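You operate a simulated robot arm through the tools that you are given. There is no shell and no other tool. Be economical: measure what you need, move in short steps, check, and stop when the job is done.

You run a simulated robot arm. Do the job below in one go: nothing can be reset, and whatever is moved stays where it is left.

## Task
Heat the hot water to the temperature on the heat card.
Fine: open the outlet valve, start the big pump, then steam switch on and set the heat knob; read the water thermometer.

It is judged by the outcome, as a careful person would: the job done as asked, and still so three seconds after it is handed in. It fails if anything else is knocked over, pushed out of place, dropped, spilled or broken.

## Robot
A 7-joint arm with a fingered hand on a trunk, on a base that drives. Base frame: it is fixed to the floor where the robot stands at the start and does not move with it; the origin is under the middle of the robot, x ahead of it, y to its left, z up. Units: m, rad, N and s.
With the tool pointing down near the work surface it reaches from about 0.28 to 0.48 m from the robot's upright axis, wherever it stands. Its first joint turns from -2.897 to 2.897 rad. Places, roughly: big pump box [0.9, -0.3, 1.1]; big pump reset button [0.9, -0.3, 1]; big pump stop button [0.9, -0.3, 1]; black wheel [0, -1.5, 1]; black-handled sample cock [0.6, -0.1, 0.9]; bleed cock [0.2, -0.5, 0.6]; blue air button [0.8, -0.2, 1.8]; blue tag [1.25, -0.5, 0.75]; bypass valve [0.4, -0.4, 0.5]; drain cock [0.6, -0.1, 0.4]; fill valve [0.4, -0.3, 1.4]; gauge cock [0.3, -1.2, 1.8]; green tag [1.25, -0.5, 0.75]; header drain cock [0.2, -1.2, 1.4]; header outlet valve [0, -1.4, 1.2]; header vent cock [-0.1, -1.6, 1.7]. Payload 3.4 kg.
The TCP is the grasp point between the finger pads, 0.025 m short of the fingertips. In the tool frame z runs along the fingers and y along their closing line. Largest opening 0.088 m; the body of the gripper starts 0.029 m behind the TCP. The gripper is a hand of 3 fingers: y runs from the thumb to the fingers, the wrist lies at [-0.013, -0.106, -0.174] in the tool frame, and closing takes about 1.5 s.
Orientation is told as [roll, pitch, yaw] about the base's x, y, z axes, in that order, counted from this pose: with the fingers straight down and the wrist toward the robot, the tool's x, y and z point along [0, 1, 0], [1, 0, 0] and [0, 0, -1] of the base frame.

## Interface
- The arm moves only by the tool jog_arm. Its argument "motion" is a list that holds one entry, the list of rows, each a list of 6 numbers: the shift along the tool's x, y, z in units of 20 mm (1.0 is 20 mm), then the turn, a rotation vector about the tool's x, y, z in units of 5 degrees (1.0 is 5 degrees). In form: [[[x, y, z, rx, ry, rz], ...]]. A call has 1 to 10 rows; each row shifts and turns the commanded pose from where the row before left it, along the tool's axes as they then stand. "fingers" is the opening, from 0 (shut) to 1 (fully open), set as the call begins (left out, the last holds). A call with a number of a shift or a turn outside -1 to 1 is refused whole. Rows are played at 5 a second. More than 0.05 m and 0.15 rad between two rows, or a gripper value outside its range, and nothing of the call is played. Where a pose cannot be reached the arm comes as near as it can. A force on the tool above 90 N (or 10 N above the force at the start of the call, whichever is more), or a blocked arm, ends the call early, and 0.2 s more pass. The fingers move at their own pace (about 0.072 m/s each) and stop on an object; they squeeze with about 23 N. The grip force told is the motor's: it shows also when the fingers shut on nothing. Time passes only in rows, and 0.2 s behind the last, so rows that do not move let the fingers close. The reply holds the time, the measured pose of the TCP, the force on the tool along the base axes, the opening and the grip force, in the units named above and with some noise, with the torque about the TCP (base axes, N m) and any sound that the robot's microphone picked up, and new pictures: "show" is both (left out), scene, wrist or none.
- Cameras (640 x 400 px; columns grow to the right, rows downward): "scene" is now at [0.0054, 0.0939, 1.4543]; the picture's right is [-0.69, -0.72, 0.00], its down [-0.36, 0.34, -0.87] and it looks along [0.63, -0.60, -0.50] (base axes); focal length 279 px, centre (320, 200). "wrist" rides on the gripper at [0.058, -0.085, -0.099] in the tool frame; the picture's right is [-0.67, 0.35, -0.66], its down [-0.69, -0.63, 0.37] and it looks along [-0.29, 0.69, 0.66] (tool axes); focal length 261 px, centre (320, 200). There is no depth. A picture from a camera that has moved, and an enlarged one, comes with that camera's place and axes in the base frame and with its lens.
- slide_trunk(by): slides the trunk up (or, below 0, down) by that many m; the arm and the scene camera ride with it, the base frame stays. It gives what a move gives, with no picture.
- roll_base(legs): drives the robot by 1 to 6 legs, each [ahead, left, turn to the left] in m, m and rad, along the robot's own axes; the way and the turn of a leg run together, so that a leg with both is an arc; at most 1.5 m and 3.142 rad a leg. The arm and the cameras ride along, it lands a little off, and it stops where it bumps. It gives what a move gives, and a new picture of the scene camera.
- finger_targets(index, middle, thumb_bend, thumb_turn): sets how far each is bent, from 0 (flat) to 1 (curled in); at 0.3 the hand is open as for a grip, at 0.7 the pads meet at the TCP. One left out holds its place. A second passes; each finger stops where it meets its share of the squeeze, and holds until it gets a number again. A gripper value or a shape takes the hand back. It gives what a move gives, with no picture; readings hold the bend of each and the force on the fingers (four entries, about 0 where the hand has none), thumb and palm. thumb_turn goes from beside the hand (0) to across from the fingers (1), as for a grip.
- hand_shape(shape): the hand has 3 fingers and takes this shape, open, in about a second: jaw (thumb against the fingers, like two jaws); tri (thumb and two fingers); tip (a fingertip pinch); poke (one finger out to press); point (the index stretched); flat (the hand flat); cup (the hand cupped); fist (a fist). The gripper value then closes the fingers along that shape, each until it touches; the sizes above hold for jaw. It gives what a move gives, with no picture.
- pan_tilt(pan, tilt): turns the head with the scene camera to pan (to the left, within 2.705 rad either way) and tilt (down, from -0.506 to 1.204), counted from straight ahead of the robot. It gives what a move gives, and a new picture of the scene camera.
- enlarge(camera, box): a new picture of the part [left, top, right, bottom] of that camera's present view, enlarged. It takes no simulated time.
- close_job(): hands the job in; it is judged then, once.

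Work in short steps. Places have to be worked out from the pictures, the camera data and where the tool is seen: move nearer, look again, correct. Check each grasp and each placing, and mend what went wrong. You have 120 turns and 260 pictures in all, those below and enlarged ones among them. Open the gripper and draw the arm clear of the work before you hand the job in, unless the task says otherwise; then end with one line.

The tools are called by a JSON object that holds its "api" and its "payload". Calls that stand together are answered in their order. jog_arm: Moves the arm, as the interface text tells. Its arguments: {"type":"object","properties":{"motion":{"type":"array","items":{"type":"array","items":{"type":"array","items":{"type":"number"}}}},"fingers":{"type":"number"},"show":{"type":"string","enum":["both","scene","wrist","none"]}},"required":["motion"]} The other tools are called the same way: slide_trunk (by) slides the trunk up or down; hand_shape (shape) gives the hand a shape; finger_targets (index, middle, thumb_bend, thumb_turn) moves the fingers one by one; roll_base (legs) drives the base; pan_tilt (pan, tilt) turns the head that bears the scene camera; enlarge (camera, box) takes an enlarged picture of a part of a camera's view; close_job () hands the job in.

At the start:

```text
time: 0.0
tcp_pos: [0.3572, -0.2968, 1.222]
ee_rot: [0.0, -0.001, 0.0]
wrist_force: [0.9, 0.1, -0.2]
torque: [0.01, 0.0, 0.01]
gripper_width: 0.0876
grasp_force: 0.0
shape: jaw
bend: [0.3, 0.3, 0.3, 0.98]
finger forces: [0.0, 0.0, 0.1, 0.0, 0.0, 0.1]
trunk travel left (down, up): [-0.45, 0.14]
robot x, y, heading: [-0.0006, 0.0016, -0.002]
head pan, tilt: [-0.763, 0.518]
```

scene: 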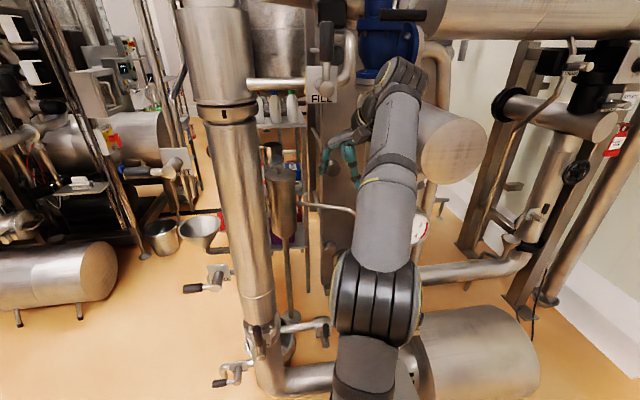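
wrist: 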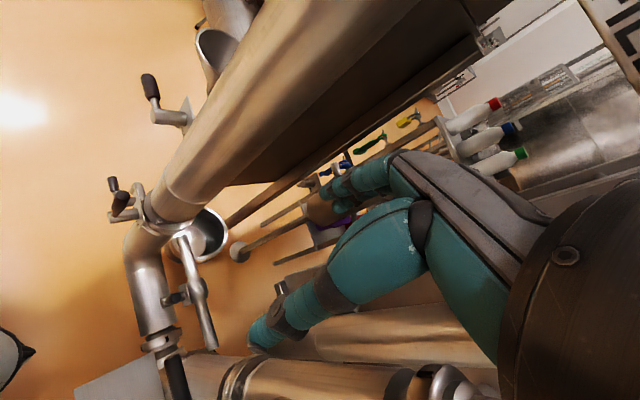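

The scene is a cluttered plant room. I look around with the head first to find the heat card, outlet valve, big pump box, steam switch and heat knob.

{"api": "pan_tilt", "payload": {"pan": -0.3, "tilt": 0.2}}

{"api": "pan_tilt", "payload": {"pan": 0.6, "tilt": 0.3}}

{"api": "pan_tilt", "payload": {"pan": -1.5, "tilt": 0.2}}

{"api": "pan_tilt", "payload": {"pan": 1.6, "tilt": 0.3}}

```text
time: 0.9
tcp_pos: [0.3579, -0.2975, 1.2205]
ee_rot: [0.001, 0.001, 0.001]
wrist_force: [0.0, -0.5, 1.5]
torque: [0.01, 0.0, -0.01]
gripper_width: 0.0877
grasp_force: 0.1
shape: jaw
bend: [0.3, 0.3, 0.3, 0.98]
finger forces: [0.0, 0.0, 0.0, 0.0, 0.0, 0.1]
trunk travel left (down, up): [-0.45, 0.14]
robot x, y, heading: [-0.0008, -0.0008, -0.002]
head pan, tilt: [-0.3, 0.201]
camera scene: at [0.0289, 0.1289, 1.4838], right [-0.3, -0.95, 0.0], down [-0.19, 0.06, -0.98], along [0.94, -0.29, -0.2], focal length 279 px, centre (320, 200)
```

scene: 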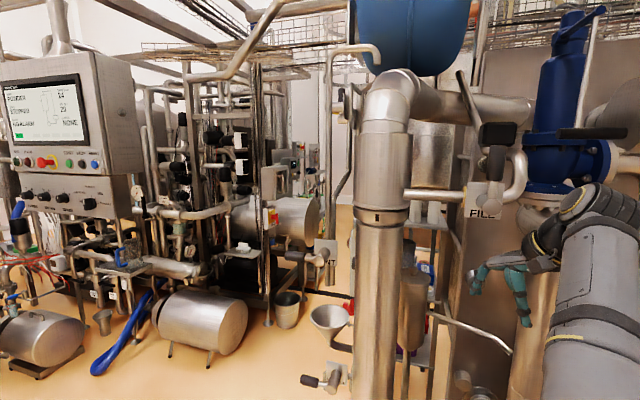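

```text
time: 2.1
tcp_pos: [0.3581, -0.2982, 1.2208]
ee_rot: [0.001, 0.0, -0.001]
wrist_force: [-0.2, -0.4, 0.5]
torque: [0.02, -0.01, 0.01]
gripper_width: 0.0876
grasp_force: 0.0
shape: jaw
bend: [0.3, 0.3, 0.3, 0.98]
finger forces: [0.0, 0.0, 0.1, 0.0, 0.0, 0.0]
trunk travel left (down, up): [-0.45, 0.14]
robot x, y, heading: [-0.0, -0.0003, 0.001]
head pan, tilt: [0.6, 0.3]
camera scene: at [0.017, 0.2092, 1.4745], right [0.56, -0.83, 0.0], down [-0.24, -0.17, -0.96], along [0.79, 0.54, -0.3], focal length 279 px, centre (320, 200)
```

scene: 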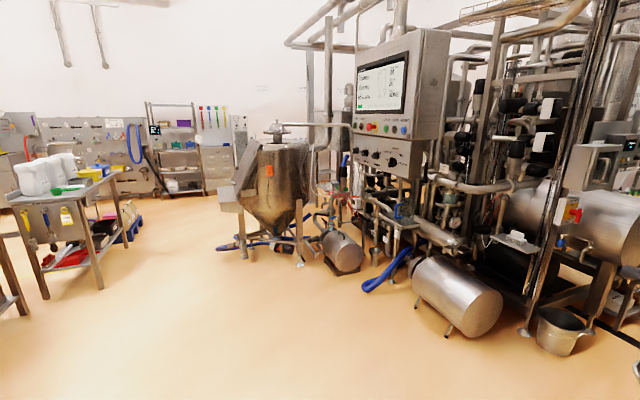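

```text
time: 4.1
tcp_pos: [0.3584, -0.2984, 1.2209]
ee_rot: [-0.001, -0.001, 0.0]
wrist_force: [-0.7, 0.5, -0.1]
torque: [0.02, 0.01, 0.02]
gripper_width: 0.0875
grasp_force: 0.1
shape: jaw
bend: [0.3, 0.3, 0.3, 0.98]
finger forces: [0.1, 0.0, 0.0, 0.1, 0.0, 0.0]
trunk travel left (down, up): [-0.45, 0.14]
robot x, y, heading: [-0.0024, 0.0, 0.004]
head pan, tilt: [-1.499, 0.201]
camera scene: at [-0.0533, 0.0635, 1.4838], right [-1.0, -0.07, 0.0], down [-0.01, 0.2, -0.98], along [0.07, -0.98, -0.2], focal length 279 px, centre (320, 200)
```

scene: 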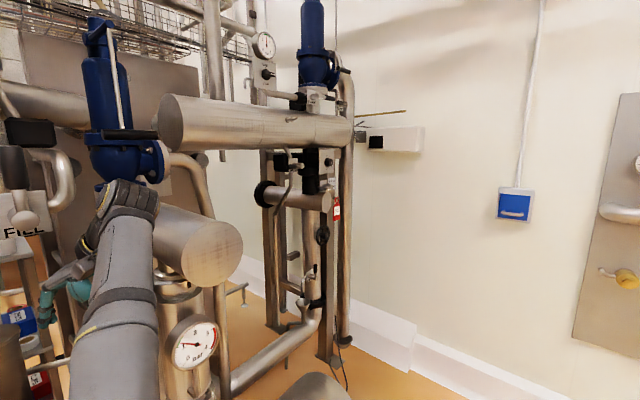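

```text
time: 6.8
tcp_pos: [0.3582, -0.2986, 1.2217]
ee_rot: [0.0, -0.001, 0.001]
wrist_force: [-1.3, -0.7, -0.2]
torque: [-0.01, -0.01, 0.02]
gripper_width: 0.0876
grasp_force: 0.0
shape: jaw
bend: [0.3, 0.3, 0.3, 0.98]
finger forces: [0.0, 0.0, 0.0, 0.0, 0.1, 0.0]
trunk travel left (down, up): [-0.45, 0.14]
robot x, y, heading: [-0.0021, -0.0044, 0.006]
head pan, tilt: [1.6, 0.3]
camera scene: at [-0.0628, 0.2498, 1.4745], right [1.0, 0.03, 0.0], down [0.01, -0.3, -0.96], along [-0.03, 0.95, -0.3], focal length 279 px, centre (320, 200)
```

scene: 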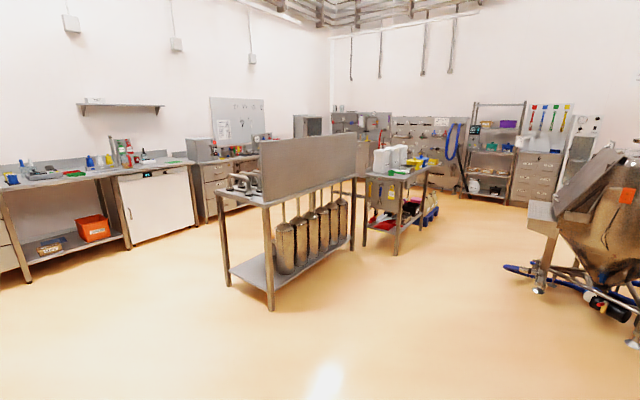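

I zoom on the areas near the pump box (hidden behind the column) and the pipework.

{"api": "pan_tilt", "payload": {"pan": -0.5, "tilt": 0.3}}

{"api": "enlarge", "payload": {"camera": "scene", "box": [100, 60, 420, 260]}}

{"api": "pan_tilt", "payload": {"pan": -0.6, "tilt": -0.3}}

{"api": "pan_tilt", "payload": {"pan": -1.1, "tilt": 0.9}}

```text
time: 8.8
tcp_pos: [0.358, -0.2982, 1.2203]
ee_rot: [0.0, 0.001, 0.0]
wrist_force: [-0.5, -0.3, 0.3]
torque: [-0.02, 0.02, 0.02]
gripper_width: 0.0876
grasp_force: 0.1
shape: jaw
bend: [0.3, 0.3, 0.3, 0.98]
finger forces: [0.0, 0.0, 0.1, 0.0, 0.0, 0.1]
trunk travel left (down, up): [-0.45, 0.14]
robot x, y, heading: [0.0002, -0.0007, -0.002]
head pan, tilt: [-0.499, 0.3]
camera scene: at [0.0219, 0.1118, 1.4745], right [-0.48, -0.88, 0.0], down [-0.26, 0.14, -0.96], along [0.84, -0.46, -0.3], focal length 279 px, centre (320, 200)
```

scene: 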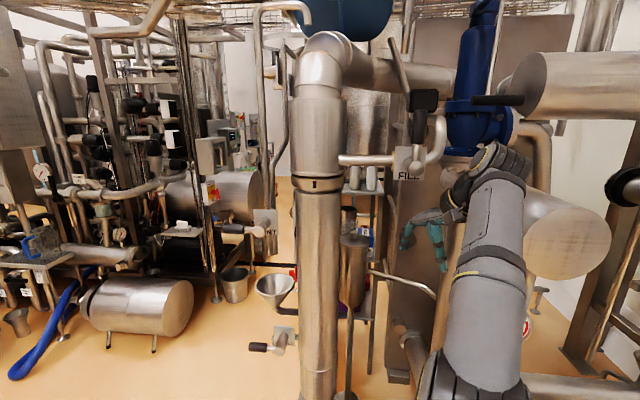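

```text
2.00 times, centred on (260, 160) of scene
camera zoom: at [0.0219, 0.1118, 1.4745], right [-0.48, -0.88, 0.0], down [-0.26, 0.14, -0.96], along [0.84, -0.46, -0.3], focal length 558 px, centre (440, 280)
```

zoom: 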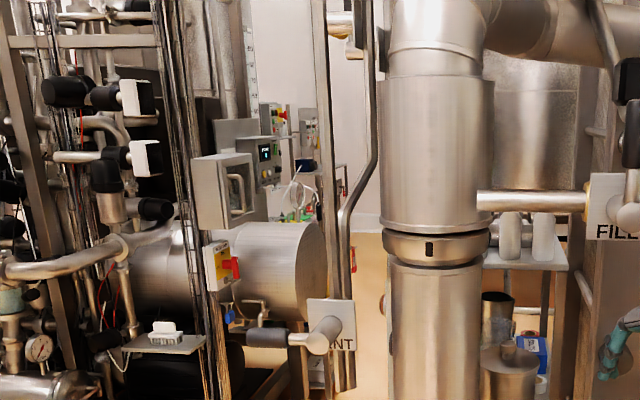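

```text
time: 9.8
tcp_pos: [0.3573, -0.2975, 1.22]
ee_rot: [0.0, 0.002, 0.001]
wrist_force: [0.0, 0.2, -0.6]
torque: [-0.03, -0.03, -0.02]
gripper_width: 0.0876
grasp_force: 0.1
shape: jaw
bend: [0.3, 0.3, 0.3, 0.98]
finger forces: [0.0, 0.0, 0.0, 0.1, 0.1, 0.0]
trunk travel left (down, up): [-0.45, 0.14]
robot x, y, heading: [-0.0008, -0.0018, 0.0]
head pan, tilt: [-0.6, -0.3]
camera scene: at [0.0048, 0.1121, 1.5277], right [-0.56, -0.83, 0.0], down [0.24, -0.17, -0.96], along [0.79, -0.54, 0.29], focal length 279 px, centre (320, 200)
```

scene: 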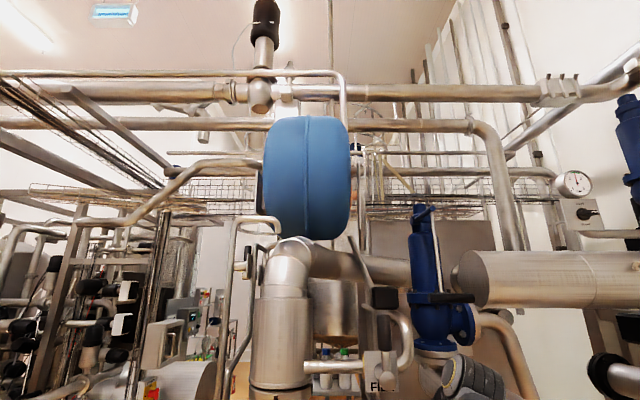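

```text
time: 11.2
tcp_pos: [0.357, -0.2981, 1.2206]
ee_rot: [-0.001, 0.001, 0.0]
wrist_force: [-0.1, 0.5, -0.5]
torque: [0.01, 0.0, -0.02]
gripper_width: 0.0876
grasp_force: 0.1
shape: jaw
bend: [0.3, 0.3, 0.3, 0.98]
finger forces: [0.0, 0.0, 0.0, 0.0, 0.1, 0.0]
trunk travel left (down, up): [-0.45, 0.14]
robot x, y, heading: [0.0001, -0.0014, 0.001]
head pan, tilt: [-1.1, 0.901]
camera scene: at [-0.0257, 0.0892, 1.4223], right [-0.89, -0.45, 0.0], down [-0.36, 0.7, -0.62], along [0.28, -0.55, -0.78], focal length 279 px, centre (320, 200)
```

scene: 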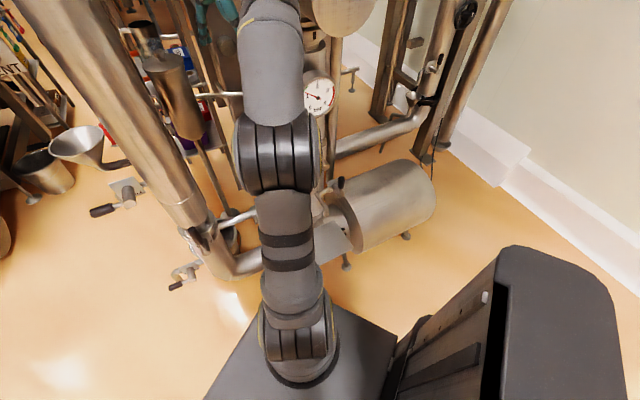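

The pump box is hidden behind the big column. I back the robot out of the pipework, then move left to look at the unit from the open floor.

{"api": "roll_base", "payload": {"legs": [[-0.3, 0.05, 0], [0, 0.6, 0], [0.5, 0.2, 0]]}}

{"api": "pan_tilt", "payload": {"pan": -0.9, "tilt": 0.3}}

```text
time: 18.9
tcp_pos: [0.5495, 0.5537, 1.222]
ee_rot: [0.0, 0.0, 0.007]
wrist_force: [0.0, -0.2, 0.1]
torque: [0.01, 0.02, 0.0]
gripper_width: 0.0878
grasp_force: 0.0
shape: jaw
bend: [0.3, 0.3, 0.3, 0.98]
finger forces: [0.1, 0.0, 0.0, 0.1, 0.1, 0.0]
trunk travel left (down, up): [-0.45, 0.14]
robot x, y, heading: [0.1924, 0.8465, 0.007]
head pan, tilt: [-1.1, 0.901]
camera scene: at [0.1626, 0.9373, 1.4222], right [-0.89, -0.46, 0.0], down [-0.36, 0.7, -0.62], along [0.29, -0.55, -0.78], focal length 279 px, centre (320, 200)
```

scene: 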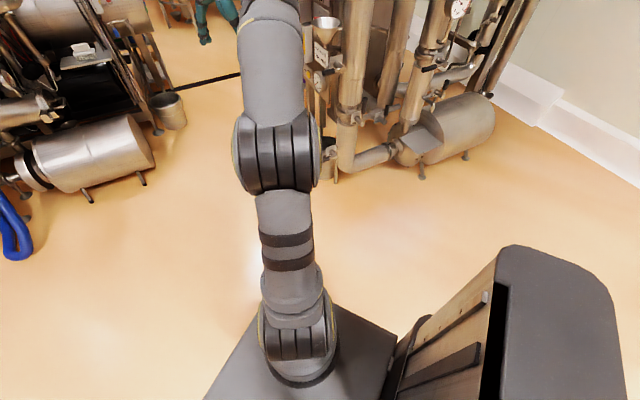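

```text
time: 19.9
tcp_pos: [0.5499, 0.5528, 1.2205]
ee_rot: [0.0, 0.0, 0.007]
wrist_force: [0.9, -0.1, 0.1]
torque: [0.0, -0.01, -0.01]
gripper_width: 0.0875
grasp_force: 0.0
shape: jaw
bend: [0.3, 0.3, 0.3, 0.98]
finger forces: [0.1, 0.1, 0.0, 0.0, 0.0, 0.1]
trunk travel left (down, up): [-0.45, 0.14]
robot x, y, heading: [0.1877, 0.8464, 0.003]
head pan, tilt: [-0.901, 0.3]
camera scene: at [0.1862, 0.9315, 1.4744], right [-0.78, -0.63, 0.0], down [-0.19, 0.23, -0.95], along [0.6, -0.74, -0.3], focal length 279 px, centre (320, 200)
```

scene: 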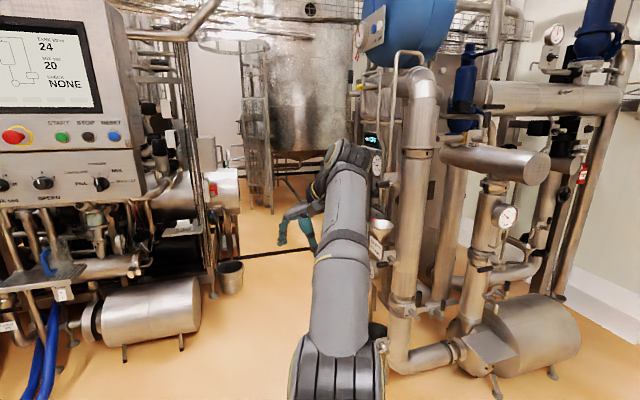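

A cluster with a display sits left of the column; zooming there and on the control panel.

{"api": "enlarge", "payload": {"camera": "scene", "box": [340, 0, 500, 100]}}

{"api": "enlarge", "payload": {"camera": "scene", "box": [340, 100, 500, 200]}}

{"api": "enlarge", "payload": {"camera": "scene", "box": [340, 200, 580, 350]}}

{"api": "enlarge", "payload": {"camera": "scene", "box": [0, 20, 240, 220]}}

{"api": "enlarge", "payload": {"camera": "scene", "box": [430, 20, 640, 240]}}

```text
4.00 times, centred on (420, 50) of scene
camera zoom: at [0.1862, 0.9315, 1.4744], right [-0.78, -0.63, 0.0], down [-0.19, 0.23, -0.95], along [0.6, -0.74, -0.3], focal length 1116 px, centre (-80, 800)
```

zoom: 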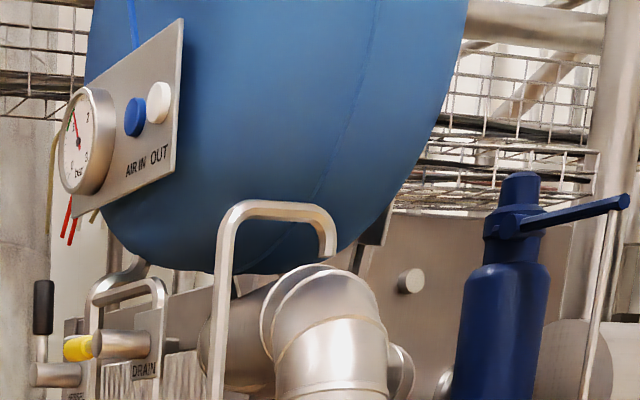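

```text
4.00 times, centred on (420, 150) of scene
camera zoom: at [0.1862, 0.9315, 1.4744], right [-0.78, -0.63, 0.0], down [-0.19, 0.23, -0.95], along [0.6, -0.74, -0.3], focal length 1116 px, centre (-80, 400)
```

zoom: 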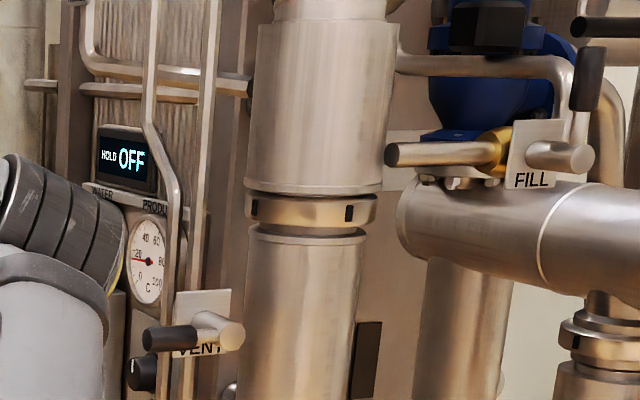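

```text
2.67 times, centred on (460, 275) of scene
camera zoom: at [0.1862, 0.9315, 1.4744], right [-0.78, -0.63, 0.0], down [-0.19, 0.23, -0.95], along [0.6, -0.74, -0.3], focal length 744 px, centre (-53, 0)
```

zoom: 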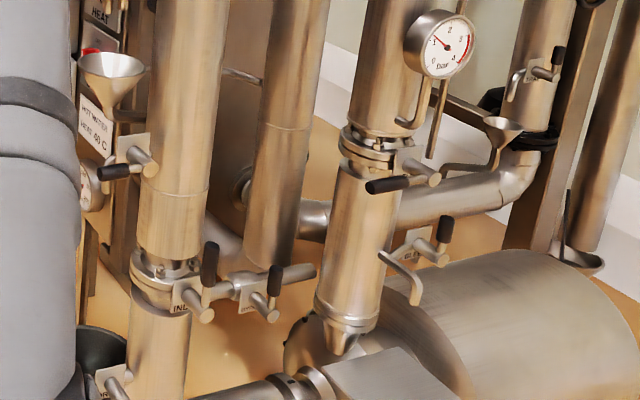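

```text
2.00 times, centred on (120, 120) of scene
camera zoom: at [0.1862, 0.9315, 1.4744], right [-0.78, -0.63, 0.0], down [-0.19, 0.23, -0.95], along [0.6, -0.74, -0.3], focal length 558 px, centre (720, 360)
```

zoom: 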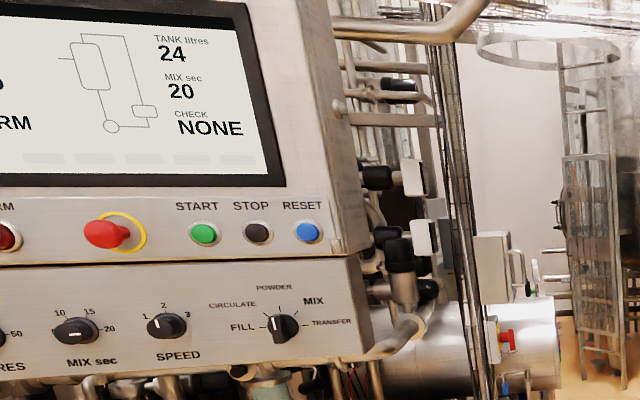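

```text
1.82 times, centred on (535, 130) of scene
camera zoom: at [0.1862, 0.9315, 1.4744], right [-0.78, -0.63, 0.0], down [-0.19, 0.23, -0.95], along [0.6, -0.74, -0.3], focal length 507 px, centre (-71, 327)
```

zoom: 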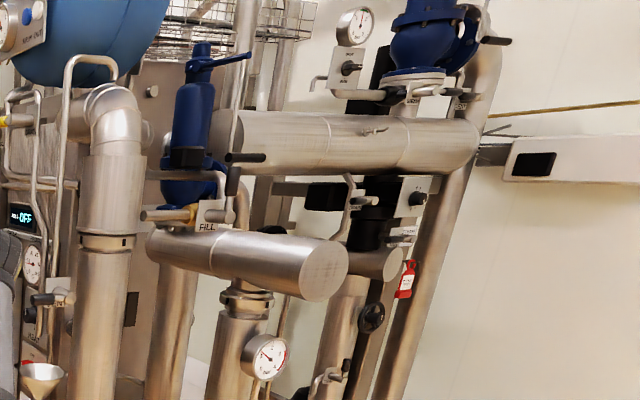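

The panel has an "OFF" display, water/product thermometers, a HEAT section and what looks like a heat card. I turn to face it (-y) and slide across in front of it.

{"api": "roll_base", "payload": {"legs": [[0, 0, -1.571], [0, 0.65, 0]]}}

{"api": "pan_tilt", "payload": {"pan": 0.0, "tilt": 0.3}}

```text
time: 27.4
tcp_pos: [0.539, 0.4904, 1.2217]
ee_rot: [-0.002, 0.0, -1.577]
wrist_force: [-0.6, -0.7, -0.9]
torque: [-0.01, -0.04, 0.03]
gripper_width: 0.0875
grasp_force: 0.1
shape: jaw
bend: [0.3, 0.3, 0.3, 0.98]
finger forces: [0.0, 0.0, 0.1, 0.0, 0.0, 0.0]
trunk travel left (down, up): [-0.45, 0.14]
robot x, y, heading: [0.839, 0.8429, -1.575]
head pan, tilt: [-0.901, 0.3]
camera scene: at [0.924, 0.845, 1.4745], right [-0.62, 0.79, 0.0], down [0.23, 0.18, -0.96], along [-0.75, -0.59, -0.3], focal length 279 px, centre (320, 200)
```

scene: 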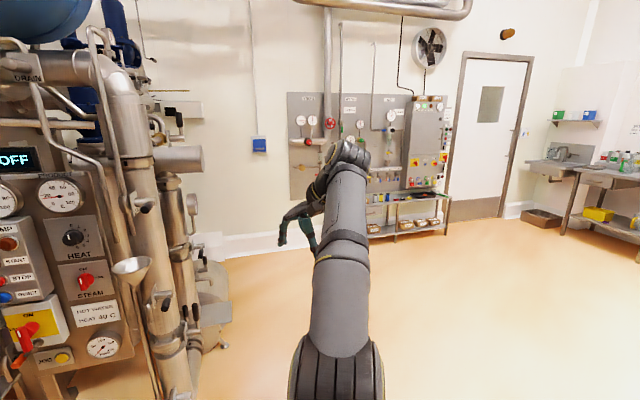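

```text
time: 28.6
tcp_pos: [0.5387, 0.4896, 1.2204]
ee_rot: [0.0, 0.002, -1.577]
wrist_force: [0.0, 0.6, -0.4]
torque: [-0.03, -0.03, 0.01]
gripper_width: 0.0876
grasp_force: 0.0
shape: jaw
bend: [0.3, 0.3, 0.3, 0.98]
finger forces: [0.0, 0.0, 0.0, 0.1, 0.0, 0.0]
trunk travel left (down, up): [-0.45, 0.14]
robot x, y, heading: [0.839, 0.8419, -1.575]
head pan, tilt: [0.0, 0.3]
camera scene: at [0.9967, 0.8091, 1.4745], right [-1.0, 0.01, 0.0], down [0.0, 0.3, -0.96], along [-0.01, -0.96, -0.3], focal length 279 px, centre (320, 200)
```

scene: 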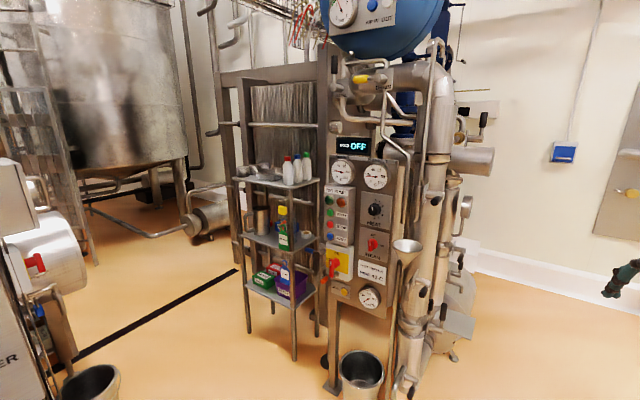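

Now the panel is face-on; I zoom on its parts.

{"api": "enlarge", "payload": {"camera": "scene", "box": [310, 120, 470, 220]}}

{"api": "enlarge", "payload": {"camera": "scene", "box": [310, 220, 470, 320]}}

{"api": "enlarge", "payload": {"camera": "scene", "box": [310, 300, 470, 400]}}

{"api": "enlarge", "payload": {"camera": "scene", "box": [320, 0, 500, 120]}}

```text
4.00 times, centred on (390, 170) of scene
camera zoom: at [0.9967, 0.8091, 1.4745], right [-1.0, 0.01, 0.0], down [0.0, 0.3, -0.96], along [-0.01, -0.96, -0.3], focal length 1116 px, centre (40, 320)
```

zoom: 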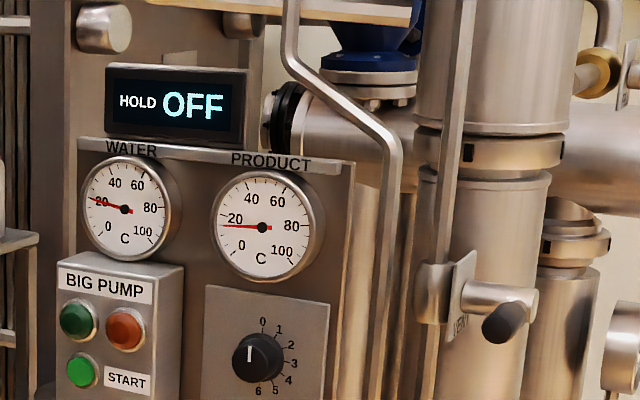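

```text
4.00 times, centred on (390, 270) of scene
camera zoom: at [0.9967, 0.8091, 1.4745], right [-1.0, 0.01, 0.0], down [0.0, 0.3, -0.96], along [-0.01, -0.96, -0.3], focal length 1116 px, centre (40, -80)
```

zoom: 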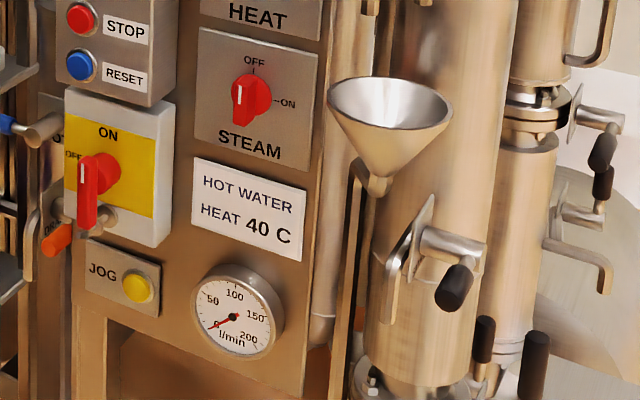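

```text
4.00 times, centred on (390, 350) of scene
camera zoom: at [0.9967, 0.8091, 1.4745], right [-1.0, 0.01, 0.0], down [0.0, 0.3, -0.96], along [-0.01, -0.96, -0.3], focal length 1116 px, centre (40, -400)
```

zoom: 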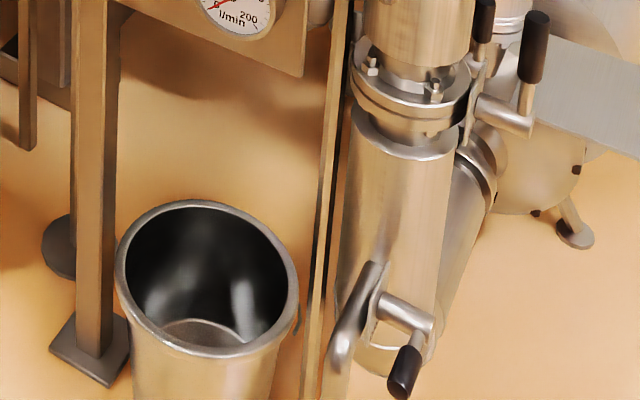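

```text
3.33 times, centred on (410, 60) of scene
camera zoom: at [0.9967, 0.8091, 1.4745], right [-1.0, 0.01, 0.0], down [0.0, 0.3, -0.96], along [-0.01, -0.96, -0.3], focal length 930 px, centre (20, 667)
```

zoom: 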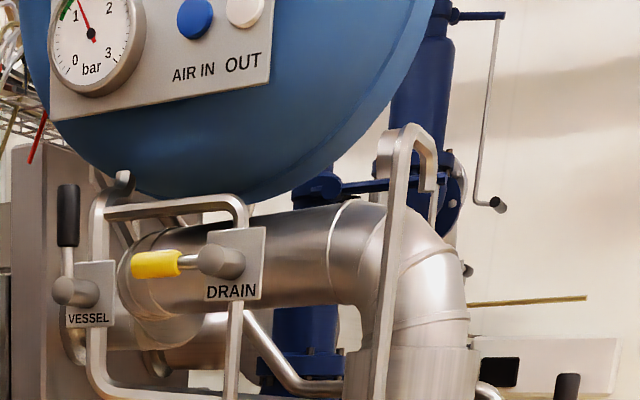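

Target is 40 °C; water at ~20 °C now. I get closer to read the valve labels and the pump isolator position.

{"api": "roll_base", "payload": {"legs": [[0.3, 0, 0]]}}

{"api": "pan_tilt", "payload": {"pan": -0.35, "tilt": 0.75}}

{"api": "enlarge", "payload": {"camera": "scene", "box": [180, 20, 420, 170]}}

{"api": "enlarge", "payload": {"camera": "scene", "box": [200, 160, 440, 310]}}

```text
time: 30.6
tcp_pos: [0.5335, 0.1954, 1.2211]
ee_rot: [-0.001, 0.002, -1.582]
wrist_force: [-0.4, -0.2, 0.5]
torque: [-0.01, -0.01, -0.01]
gripper_width: 0.0877
grasp_force: 0.0
shape: jaw
bend: [0.3, 0.3, 0.3, 0.98]
finger forces: [0.0, 0.0, 0.0, 0.0, 0.0, 0.0]
trunk travel left (down, up): [-0.45, 0.14]
robot x, y, heading: [0.835, 0.5507, -1.582]
head pan, tilt: [0.0, 0.3]
camera scene: at [0.9939, 0.5134, 1.4745], right [-1.0, 0.01, 0.0], down [0.0, 0.3, -0.96], along [-0.01, -0.96, -0.3], focal length 279 px, centre (320, 200)
```

scene: 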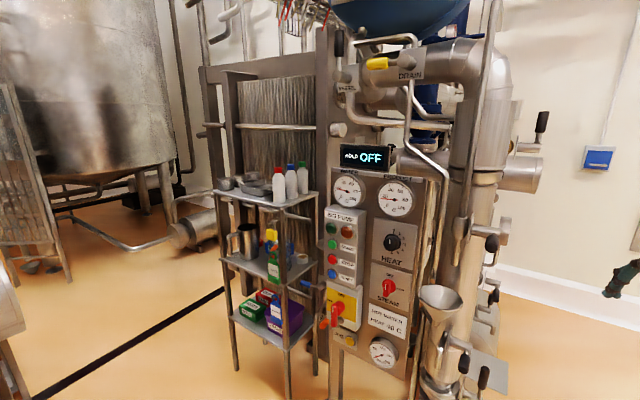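

```text
time: 31.5
tcp_pos: [0.5343, 0.1961, 1.2208]
ee_rot: [0.0, -0.001, -1.58]
wrist_force: [-0.4, -0.4, 0.4]
torque: [0.0, -0.01, 0.02]
gripper_width: 0.0876
grasp_force: 0.0
shape: jaw
bend: [0.3, 0.3, 0.3, 0.98]
finger forces: [0.0, 0.1, 0.0, 0.0, 0.0, 0.1]
trunk travel left (down, up): [-0.45, 0.14]
robot x, y, heading: [0.8387, 0.549, -1.583]
head pan, tilt: [-0.351, 0.75]
camera scene: at [0.9656, 0.5295, 1.4342], right [-0.94, 0.35, 0.0], down [0.24, 0.64, -0.73], along [-0.26, -0.68, -0.68], focal length 279 px, centre (320, 200)
```

scene: 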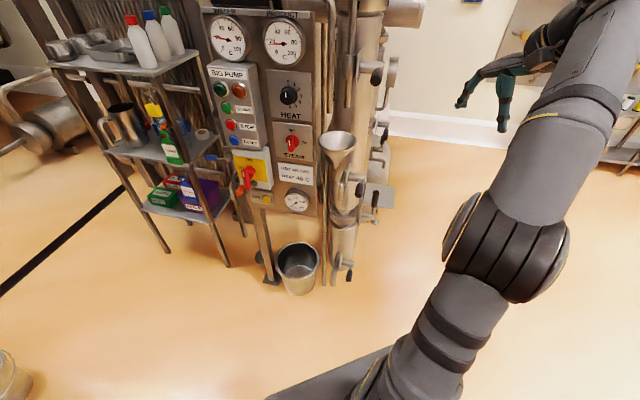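

```text
2.67 times, centred on (300, 95) of scene
camera zoom: at [0.9656, 0.5295, 1.4342], right [-0.94, 0.35, 0.0], down [0.24, 0.64, -0.73], along [-0.26, -0.68, -0.68], focal length 744 px, centre (373, 480)
```

zoom: 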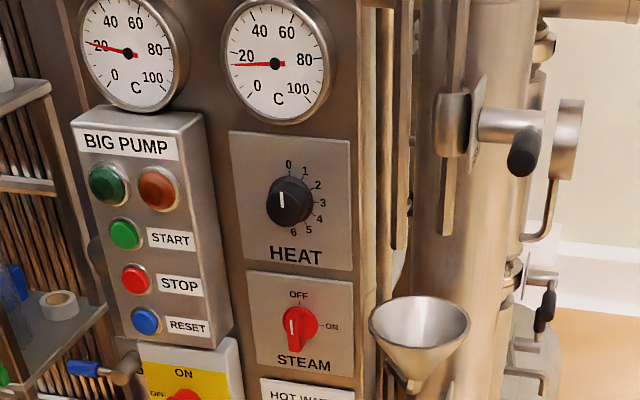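

```text
2.67 times, centred on (320, 235) of scene
camera zoom: at [0.9656, 0.5295, 1.4342], right [-0.94, 0.35, 0.0], down [0.24, 0.64, -0.73], along [-0.26, -0.68, -0.68], focal length 744 px, centre (320, 107)
```

zoom: 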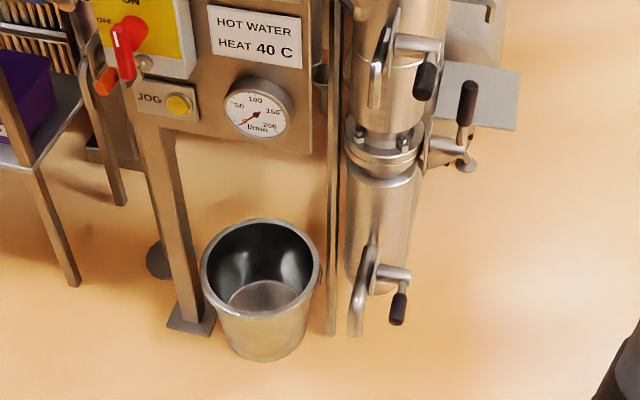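

Isolator looks OFF; no lamps lit. I lower the trunk for a squarer view, and shift right to read the pipework valve labels.

{"api": "slide_trunk", "payload": {"by": -0.4}}

{"api": "pan_tilt", "payload": {"pan": 0.05, "tilt": 0.1}}

{"api": "enlarge", "payload": {"camera": "scene", "box": [300, 120, 460, 220]}}

{"api": "roll_base", "payload": {"legs": [[0, -0.5, 0]]}}

{"api": "enlarge", "payload": {"camera": "scene", "box": [200, 200, 440, 350]}}

```text
time: 35.3
tcp_pos: [0.5356, 0.1967, 0.8214]
ee_rot: [0.0, 0.0, -1.58]
wrist_force: [0.7, -0.5, -0.2]
torque: [0.02, -0.04, -0.02]
gripper_width: 0.0878
grasp_force: 0.0
shape: jaw
bend: [0.3, 0.3, 0.3, 0.98]
finger forces: [0.1, 0.1, 0.0, 0.0, 0.0, 0.1]
trunk travel left (down, up): [-0.05, 0.54]
robot x, y, heading: [0.834, 0.5487, -1.587]
head pan, tilt: [-0.351, 0.75]
```

```text
time: 36.4
tcp_pos: [0.535, 0.1962, 0.8204]
ee_rot: [0.001, -0.001, -1.58]
wrist_force: [0.0, 0.9, -0.4]
torque: [0.0, -0.02, -0.02]
gripper_width: 0.0875
grasp_force: 0.2
shape: jaw
bend: [0.3, 0.3, 0.3, 0.98]
finger forces: [0.0, 0.1, 0.1, 0.1, 0.0, 0.0]
trunk travel left (down, up): [-0.05, 0.54]
robot x, y, heading: [0.8377, 0.5496, -1.582]
head pan, tilt: [0.051, 0.099]
camera scene: at [0.9985, 0.5151, 1.0931], right [-1.0, -0.04, 0.0], down [0.0, 0.1, -0.99], along [0.04, -0.99, -0.1], focal length 279 px, centre (320, 200)
```

scene: 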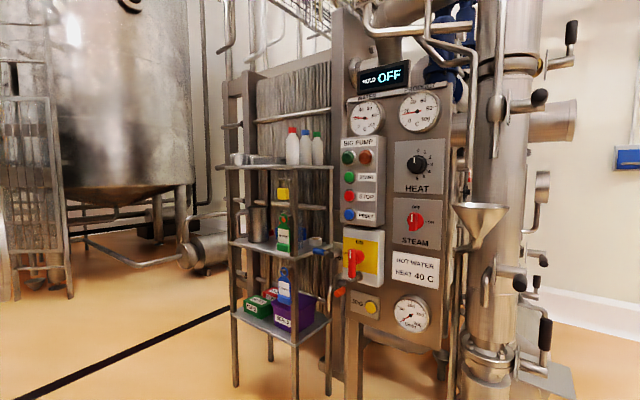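

```text
4.00 times, centred on (380, 170) of scene
camera zoom: at [0.9985, 0.5151, 1.0931], right [-1.0, -0.04, 0.0], down [0.0, 0.1, -0.99], along [0.04, -0.99, -0.1], focal length 1116 px, centre (80, 320)
```

zoom: 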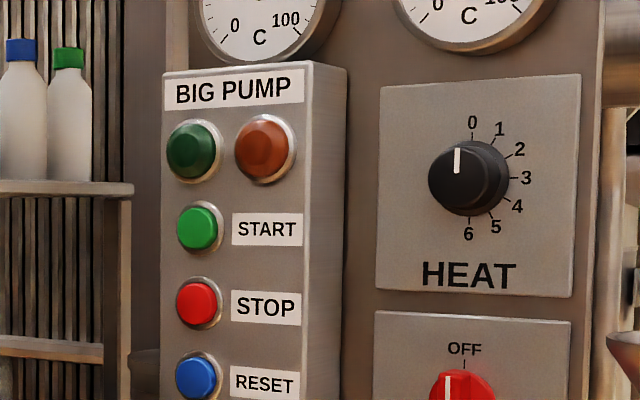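

```text
time: 39.3
tcp_pos: [0.0272, 0.2019, 0.8213]
ee_rot: [0.0, 0.0, -1.582]
wrist_force: [-0.1, 0.4, 0.1]
torque: [-0.02, 0.01, -0.02]
gripper_width: 0.0878
grasp_force: 0.1
shape: jaw
bend: [0.3, 0.3, 0.3, 0.98]
finger forces: [0.0, 0.0, 0.0, 0.0, 0.0, 0.0]
trunk travel left (down, up): [-0.05, 0.54]
robot x, y, heading: [0.3314, 0.5558, -1.585]
head pan, tilt: [0.051, 0.099]
camera scene: at [0.4914, 0.521, 1.0932], right [-1.0, -0.04, 0.0], down [0.0, 0.1, -1.0], along [0.04, -0.99, -0.1], focal length 279 px, centre (320, 200)
```

scene: 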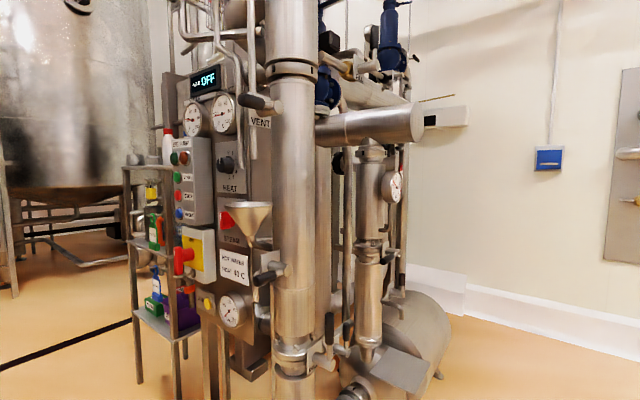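

```text
2.67 times, centred on (320, 275) of scene
camera zoom: at [0.4914, 0.521, 1.0932], right [-1.0, -0.04, 0.0], down [0.0, 0.1, -1.0], along [0.04, -0.99, -0.1], focal length 744 px, centre (320, 0)
```

zoom: 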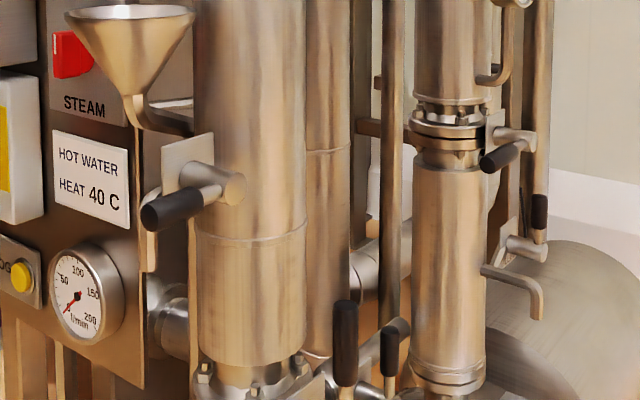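

I move further right and angle toward the pipework so the labels face me.

{"api": "roll_base", "payload": {"legs": [[0, -0.35, 0.3]]}}

{"api": "pan_tilt", "payload": {"pan": 0.3, "tilt": 0.45}}

{"api": "enlarge", "payload": {"camera": "scene", "box": [200, 160, 440, 310]}}

```text
time: 41.6
tcp_pos: [-0.1976, 0.0816, 0.8212]
ee_rot: [-0.001, 0.001, -1.282]
wrist_force: [-0.3, -0.6, 0.4]
torque: [-0.01, -0.01, -0.01]
gripper_width: 0.0875
grasp_force: 0.1
shape: jaw
bend: [0.3, 0.3, 0.3, 0.98]
finger forces: [0.0, 0.0, 0.1, 0.0, 0.0, 0.0]
trunk travel left (down, up): [-0.05, 0.54]
robot x, y, heading: [-0.0156, 0.5038, -1.279]
head pan, tilt: [0.051, 0.099]
camera scene: at [0.1525, 0.5229, 1.0932], right [-0.94, -0.33, 0.0], down [-0.03, 0.09, -1.0], along [0.33, -0.94, -0.1], focal length 279 px, centre (320, 200)
```

scene: 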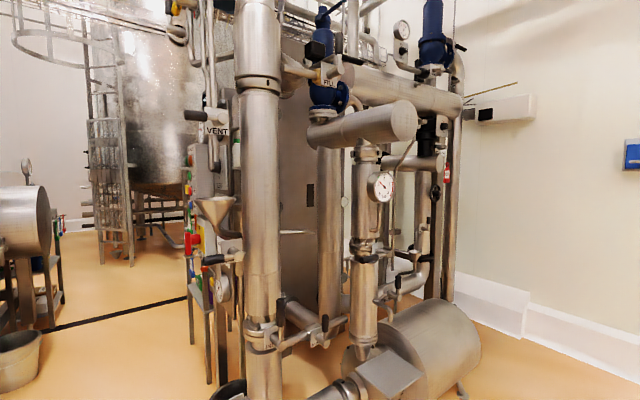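

```text
time: 42.4
tcp_pos: [-0.1954, 0.0815, 0.8202]
ee_rot: [0.0, 0.001, -1.283]
wrist_force: [0.1, 0.1, 0.3]
torque: [-0.01, 0.04, 0.0]
gripper_width: 0.0877
grasp_force: 0.0
shape: jaw
bend: [0.3, 0.3, 0.3, 0.98]
finger forces: [0.1, 0.1, 0.1, 0.0, 0.0, 0.0]
trunk travel left (down, up): [-0.05, 0.54]
robot x, y, heading: [-0.0134, 0.5068, -1.285]
head pan, tilt: [0.3, 0.45]
camera scene: at [0.1729, 0.5331, 1.0607], right [-0.83, -0.55, 0.0], down [-0.24, 0.36, -0.9], along [0.5, -0.75, -0.43], focal length 279 px, centre (320, 200)
```

scene: 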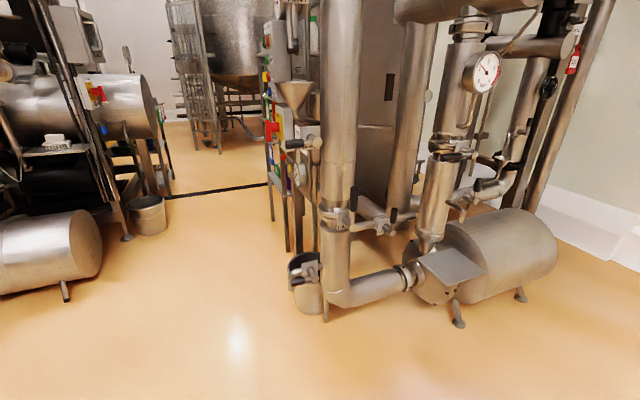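

```text
2.67 times, centred on (320, 235) of scene
camera zoom: at [0.1729, 0.5331, 1.0607], right [-0.83, -0.55, 0.0], down [-0.24, 0.36, -0.9], along [0.5, -0.75, -0.43], focal length 744 px, centre (320, 107)
```

zoom: 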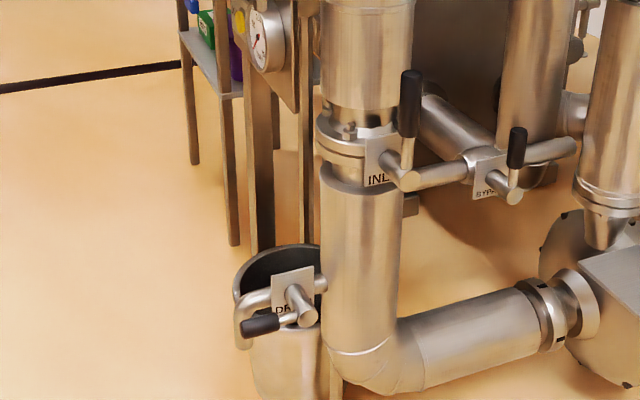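

INLET handle is along its pipe (open), BYPASS across (closed). Now the riser above the pump where the outlet valve should be.

{"api": "enlarge", "payload": {"camera": "scene", "box": [390, 100, 550, 220]}}

{"api": "enlarge", "payload": {"camera": "scene", "box": [400, 20, 600, 140]}}

```text
3.33 times, centred on (470, 160) of scene
camera zoom: at [0.1729, 0.5331, 1.0607], right [-0.83, -0.55, 0.0], down [-0.24, 0.36, -0.9], along [0.5, -0.75, -0.43], focal length 930 px, centre (-180, 333)
```

zoom: 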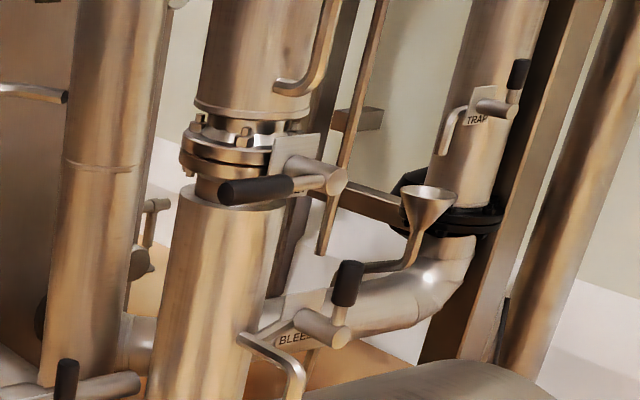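

```text
3.20 times, centred on (500, 80) of scene
camera zoom: at [0.1729, 0.5331, 1.0607], right [-0.83, -0.55, 0.0], down [-0.24, 0.36, -0.9], along [0.5, -0.75, -0.43], focal length 892 px, centre (-256, 584)
```

zoom: 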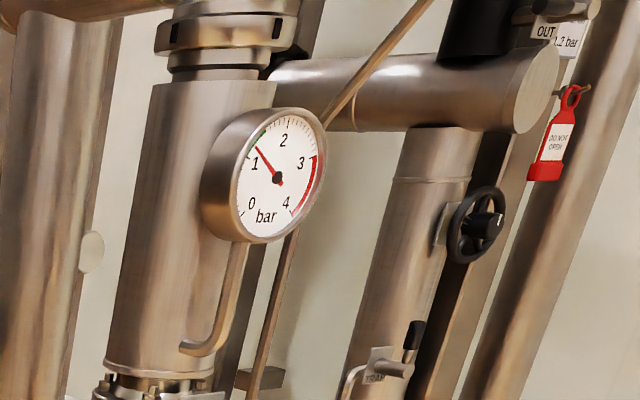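

The outlet valve is the black lever on the pump riser at about (0.26,-0.55,0.78), lying horizontal (closed); the header outlet is tagged DO NOT OPEN, so not that one. I turn the hand to point forward, in free space.

{"api": "jog_arm", "payload": {"motion": [[[0, 0, 0, -1, 0, 0], [0, 0, 0, -1, 0, 0], [0, 0, 0, -1, 0, 0], [0, 0, 0, -1, 0, 0], [0, 0, 0, -1, 0, 0], [0, 0, 0, -1, 0, 0], [0, 0, 0, -1, 0, 0], [0, 0, 0, -1, 0, 0], [0, 0, 0, -1, 0, 0]]], "show": "none"}}

{"api": "jog_arm", "payload": {"motion": [[[0, 0, 0, -1, 0, 0], [0, 0, 0, -1, 0, 0], [0, 0, 0, -1, 0, 0], [0, 0, 0, -1, 0, 0], [0, 0, 0, -1, 0, 0], [0, 0, 0, -1, 0, 0], [0, 0, 0, -1, 0, 0], [0, 0, 0, -1, 0, 0], [0, 0, 0, -1, 0, 0]]], "show": "wrist"}}

```text
time: 44.4
tcp_pos: [-0.1965, 0.0812, 0.8208]
ee_rot: [0.0, -0.786, -1.282]
wrist_force: [-0.6, 0.7, 0.0]
torque: [-0.01, 0.0, -0.02]
gripper_width: 0.0875
grasp_force: 0.0
shape: jaw
bend: [0.3, 0.3, 0.3, 0.98]
finger forces: [0.0, 0.0, 0.0, 0.0, 0.1, 0.0]
trunk travel left (down, up): [-0.05, 0.54]
robot x, y, heading: [-0.0107, 0.5114, -1.283]
head pan, tilt: [0.3, 0.45]
```

```text
time: 46.4
tcp_pos: [-0.1964, 0.0825, 0.8183]
ee_rot: [-2.936, -1.57, 1.653]
wrist_force: [-0.2, -0.7, 0.2]
torque: [-0.01, 0.01, 0.02]
gripper_width: 0.0876
grasp_force: 0.1
shape: jaw
bend: [0.3, 0.3, 0.3, 0.98]
finger forces: [0.1, 0.0, 0.1, 0.0, 0.1, 0.0]
trunk travel left (down, up): [-0.05, 0.54]
robot x, y, heading: [-0.0139, 0.5075, -1.287]
head pan, tilt: [0.3, 0.45]
camera wrist: at [-0.1694, 0.1943, 0.735], right [-0.83, 0.44, 0.35], down [-0.55, -0.55, -0.63], along [-0.09, -0.71, 0.7], focal length 261 px, centre (320, 200)
```

wrist: 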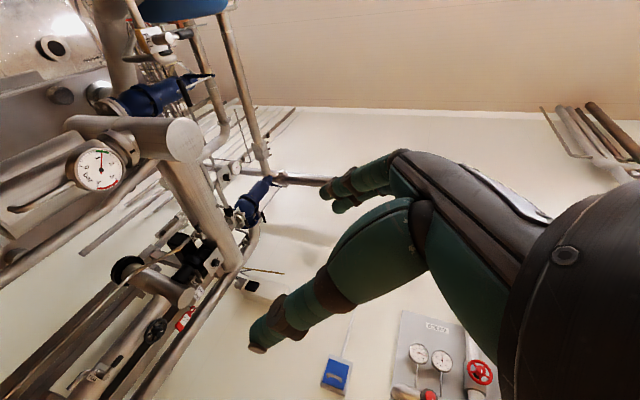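

The hand now points forward. I drive so that I face +x with the hand just left (-x side) of the valve handle.

{"api": "roll_base", "payload": {"legs": [[0, 0, 1.287], [-0.25, 0, 0], [0, -0.6, 0]]}}

{"api": "pan_tilt", "payload": {"pan": -0.8, "tilt": 0.4}}

{"api": "jog_arm", "payload": {"motion": [[[0, 0, 0, 0, 0, 0]]], "show": "wrist"}}

```text
time: 54.4
tcp_pos: [0.0803, -0.3895, 0.8206]
ee_rot: [0.869, -1.57, -0.888]
wrist_force: [0.5, -0.2, -0.4]
torque: [0.01, -0.02, -0.03]
gripper_width: 0.0878
grasp_force: 0.1
shape: jaw
bend: [0.3, 0.3, 0.3, 0.98]
finger forces: [0.0, 0.1, 0.0, 0.0, 0.0, 0.0]
trunk travel left (down, up): [-0.05, 0.54]
robot x, y, heading: [-0.2703, -0.0828, -0.02]
head pan, tilt: [0.3, 0.45]
camera scene: at [-0.2398, 0.0986, 1.0606], right [0.28, -0.96, 0.0], down [-0.42, -0.12, -0.9], along [0.87, 0.25, -0.44], focal length 279 px, centre (320, 200)
```

scene: 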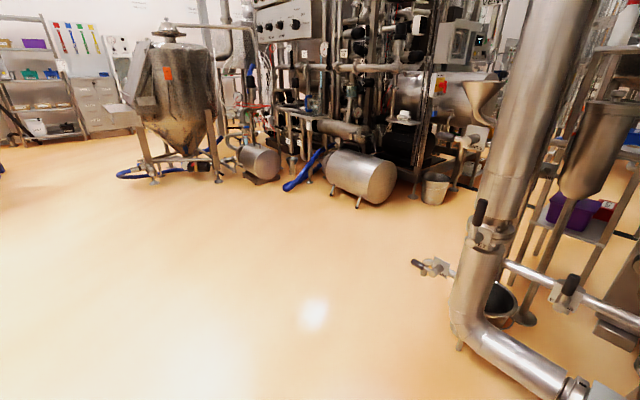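

```text
time: 55.7
tcp_pos: [0.0811, -0.3896, 0.8202]
ee_rot: [0.559, -1.571, -0.578]
wrist_force: [0.0, -0.2, 0.6]
torque: [-0.04, -0.03, 0.01]
gripper_width: 0.0875
grasp_force: 0.0
shape: jaw
bend: [0.3, 0.3, 0.3, 0.98]
finger forces: [0.1, 0.0, 0.0, 0.1, 0.0, 0.1]
trunk travel left (down, up): [-0.05, 0.54]
robot x, y, heading: [-0.2695, -0.0833, -0.022]
head pan, tilt: [-0.799, 0.4]
camera scene: at [-0.2648, 0.0055, 1.0653], right [-0.73, -0.68, 0.0], down [-0.27, 0.28, -0.92], along [0.63, -0.67, -0.39], focal length 279 px, centre (320, 200)
```

scene: 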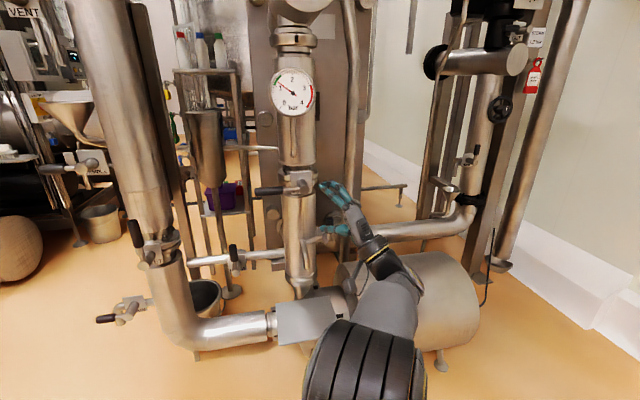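

```text
time: 56.1
tcp_pos: [0.0817, -0.3896, 0.82]
ee_rot: [0.692, -1.571, -0.711]
wrist_force: [-0.8, -0.3, 0.0]
torque: [-0.02, 0.0, -0.02]
gripper_width: 0.0877
grasp_force: 0.0
shape: jaw
bend: [0.3, 0.3, 0.3, 0.98]
finger forces: [0.0, 0.1, 0.0, 0.1, 0.0, 0.1]
trunk travel left (down, up): [-0.05, 0.54]
robot x, y, heading: [-0.2716, -0.0858, -0.019]
head pan, tilt: [-0.799, 0.4]
camera wrist: at [-0.0175, -0.3283, 0.7351], right [-0.67, -0.66, 0.35], down [0.35, -0.69, -0.63], along [0.66, -0.3, 0.69], focal length 261 px, centre (320, 200)
```

wrist: 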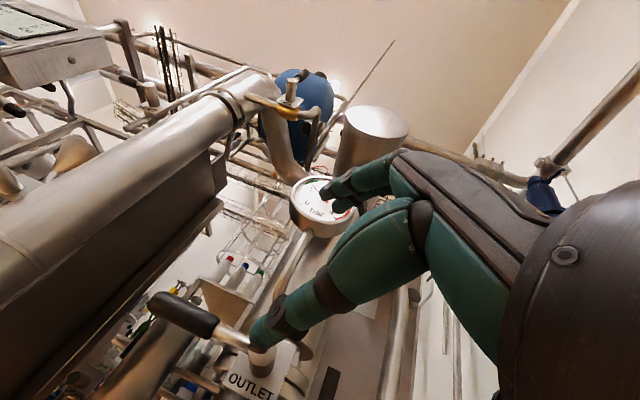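

Label reads OUTLET – confirmed. I zoom to locate the handle relative to the hand.

{"api": "enlarge", "payload": {"camera": "scene", "box": [230, 140, 390, 260]}}

{"api": "enlarge", "payload": {"camera": "wrist", "box": [120, 220, 360, 400]}}

```text
3.33 times, centred on (310, 200) of scene
camera zoom: at [-0.2648, 0.0055, 1.0653], right [-0.73, -0.68, 0.0], down [-0.27, 0.28, -0.92], along [0.63, -0.67, -0.39], focal length 930 px, centre (353, 200)
```

zoom: 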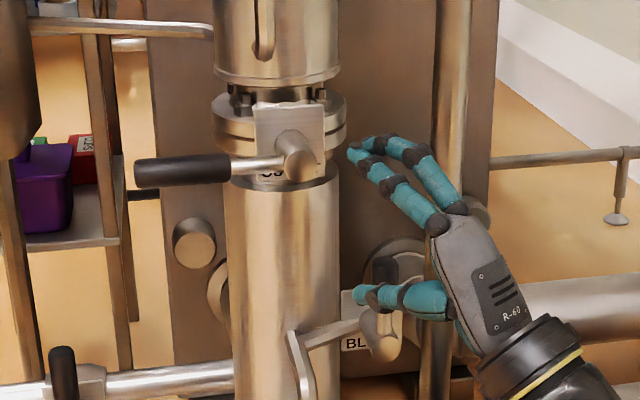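

```text
2.22 times, centred on (240, 310) of wrist
camera zoom: at [-0.0175, -0.3283, 0.7351], right [-0.67, -0.66, 0.35], down [0.35, -0.69, -0.63], along [0.66, -0.3, 0.69], focal length 579 px, centre (498, -44)
```

zoom: 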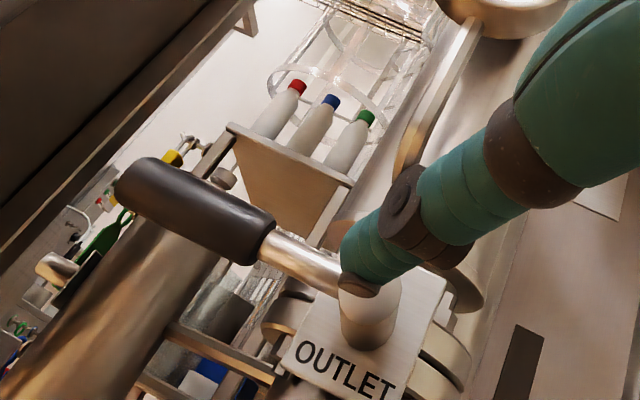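

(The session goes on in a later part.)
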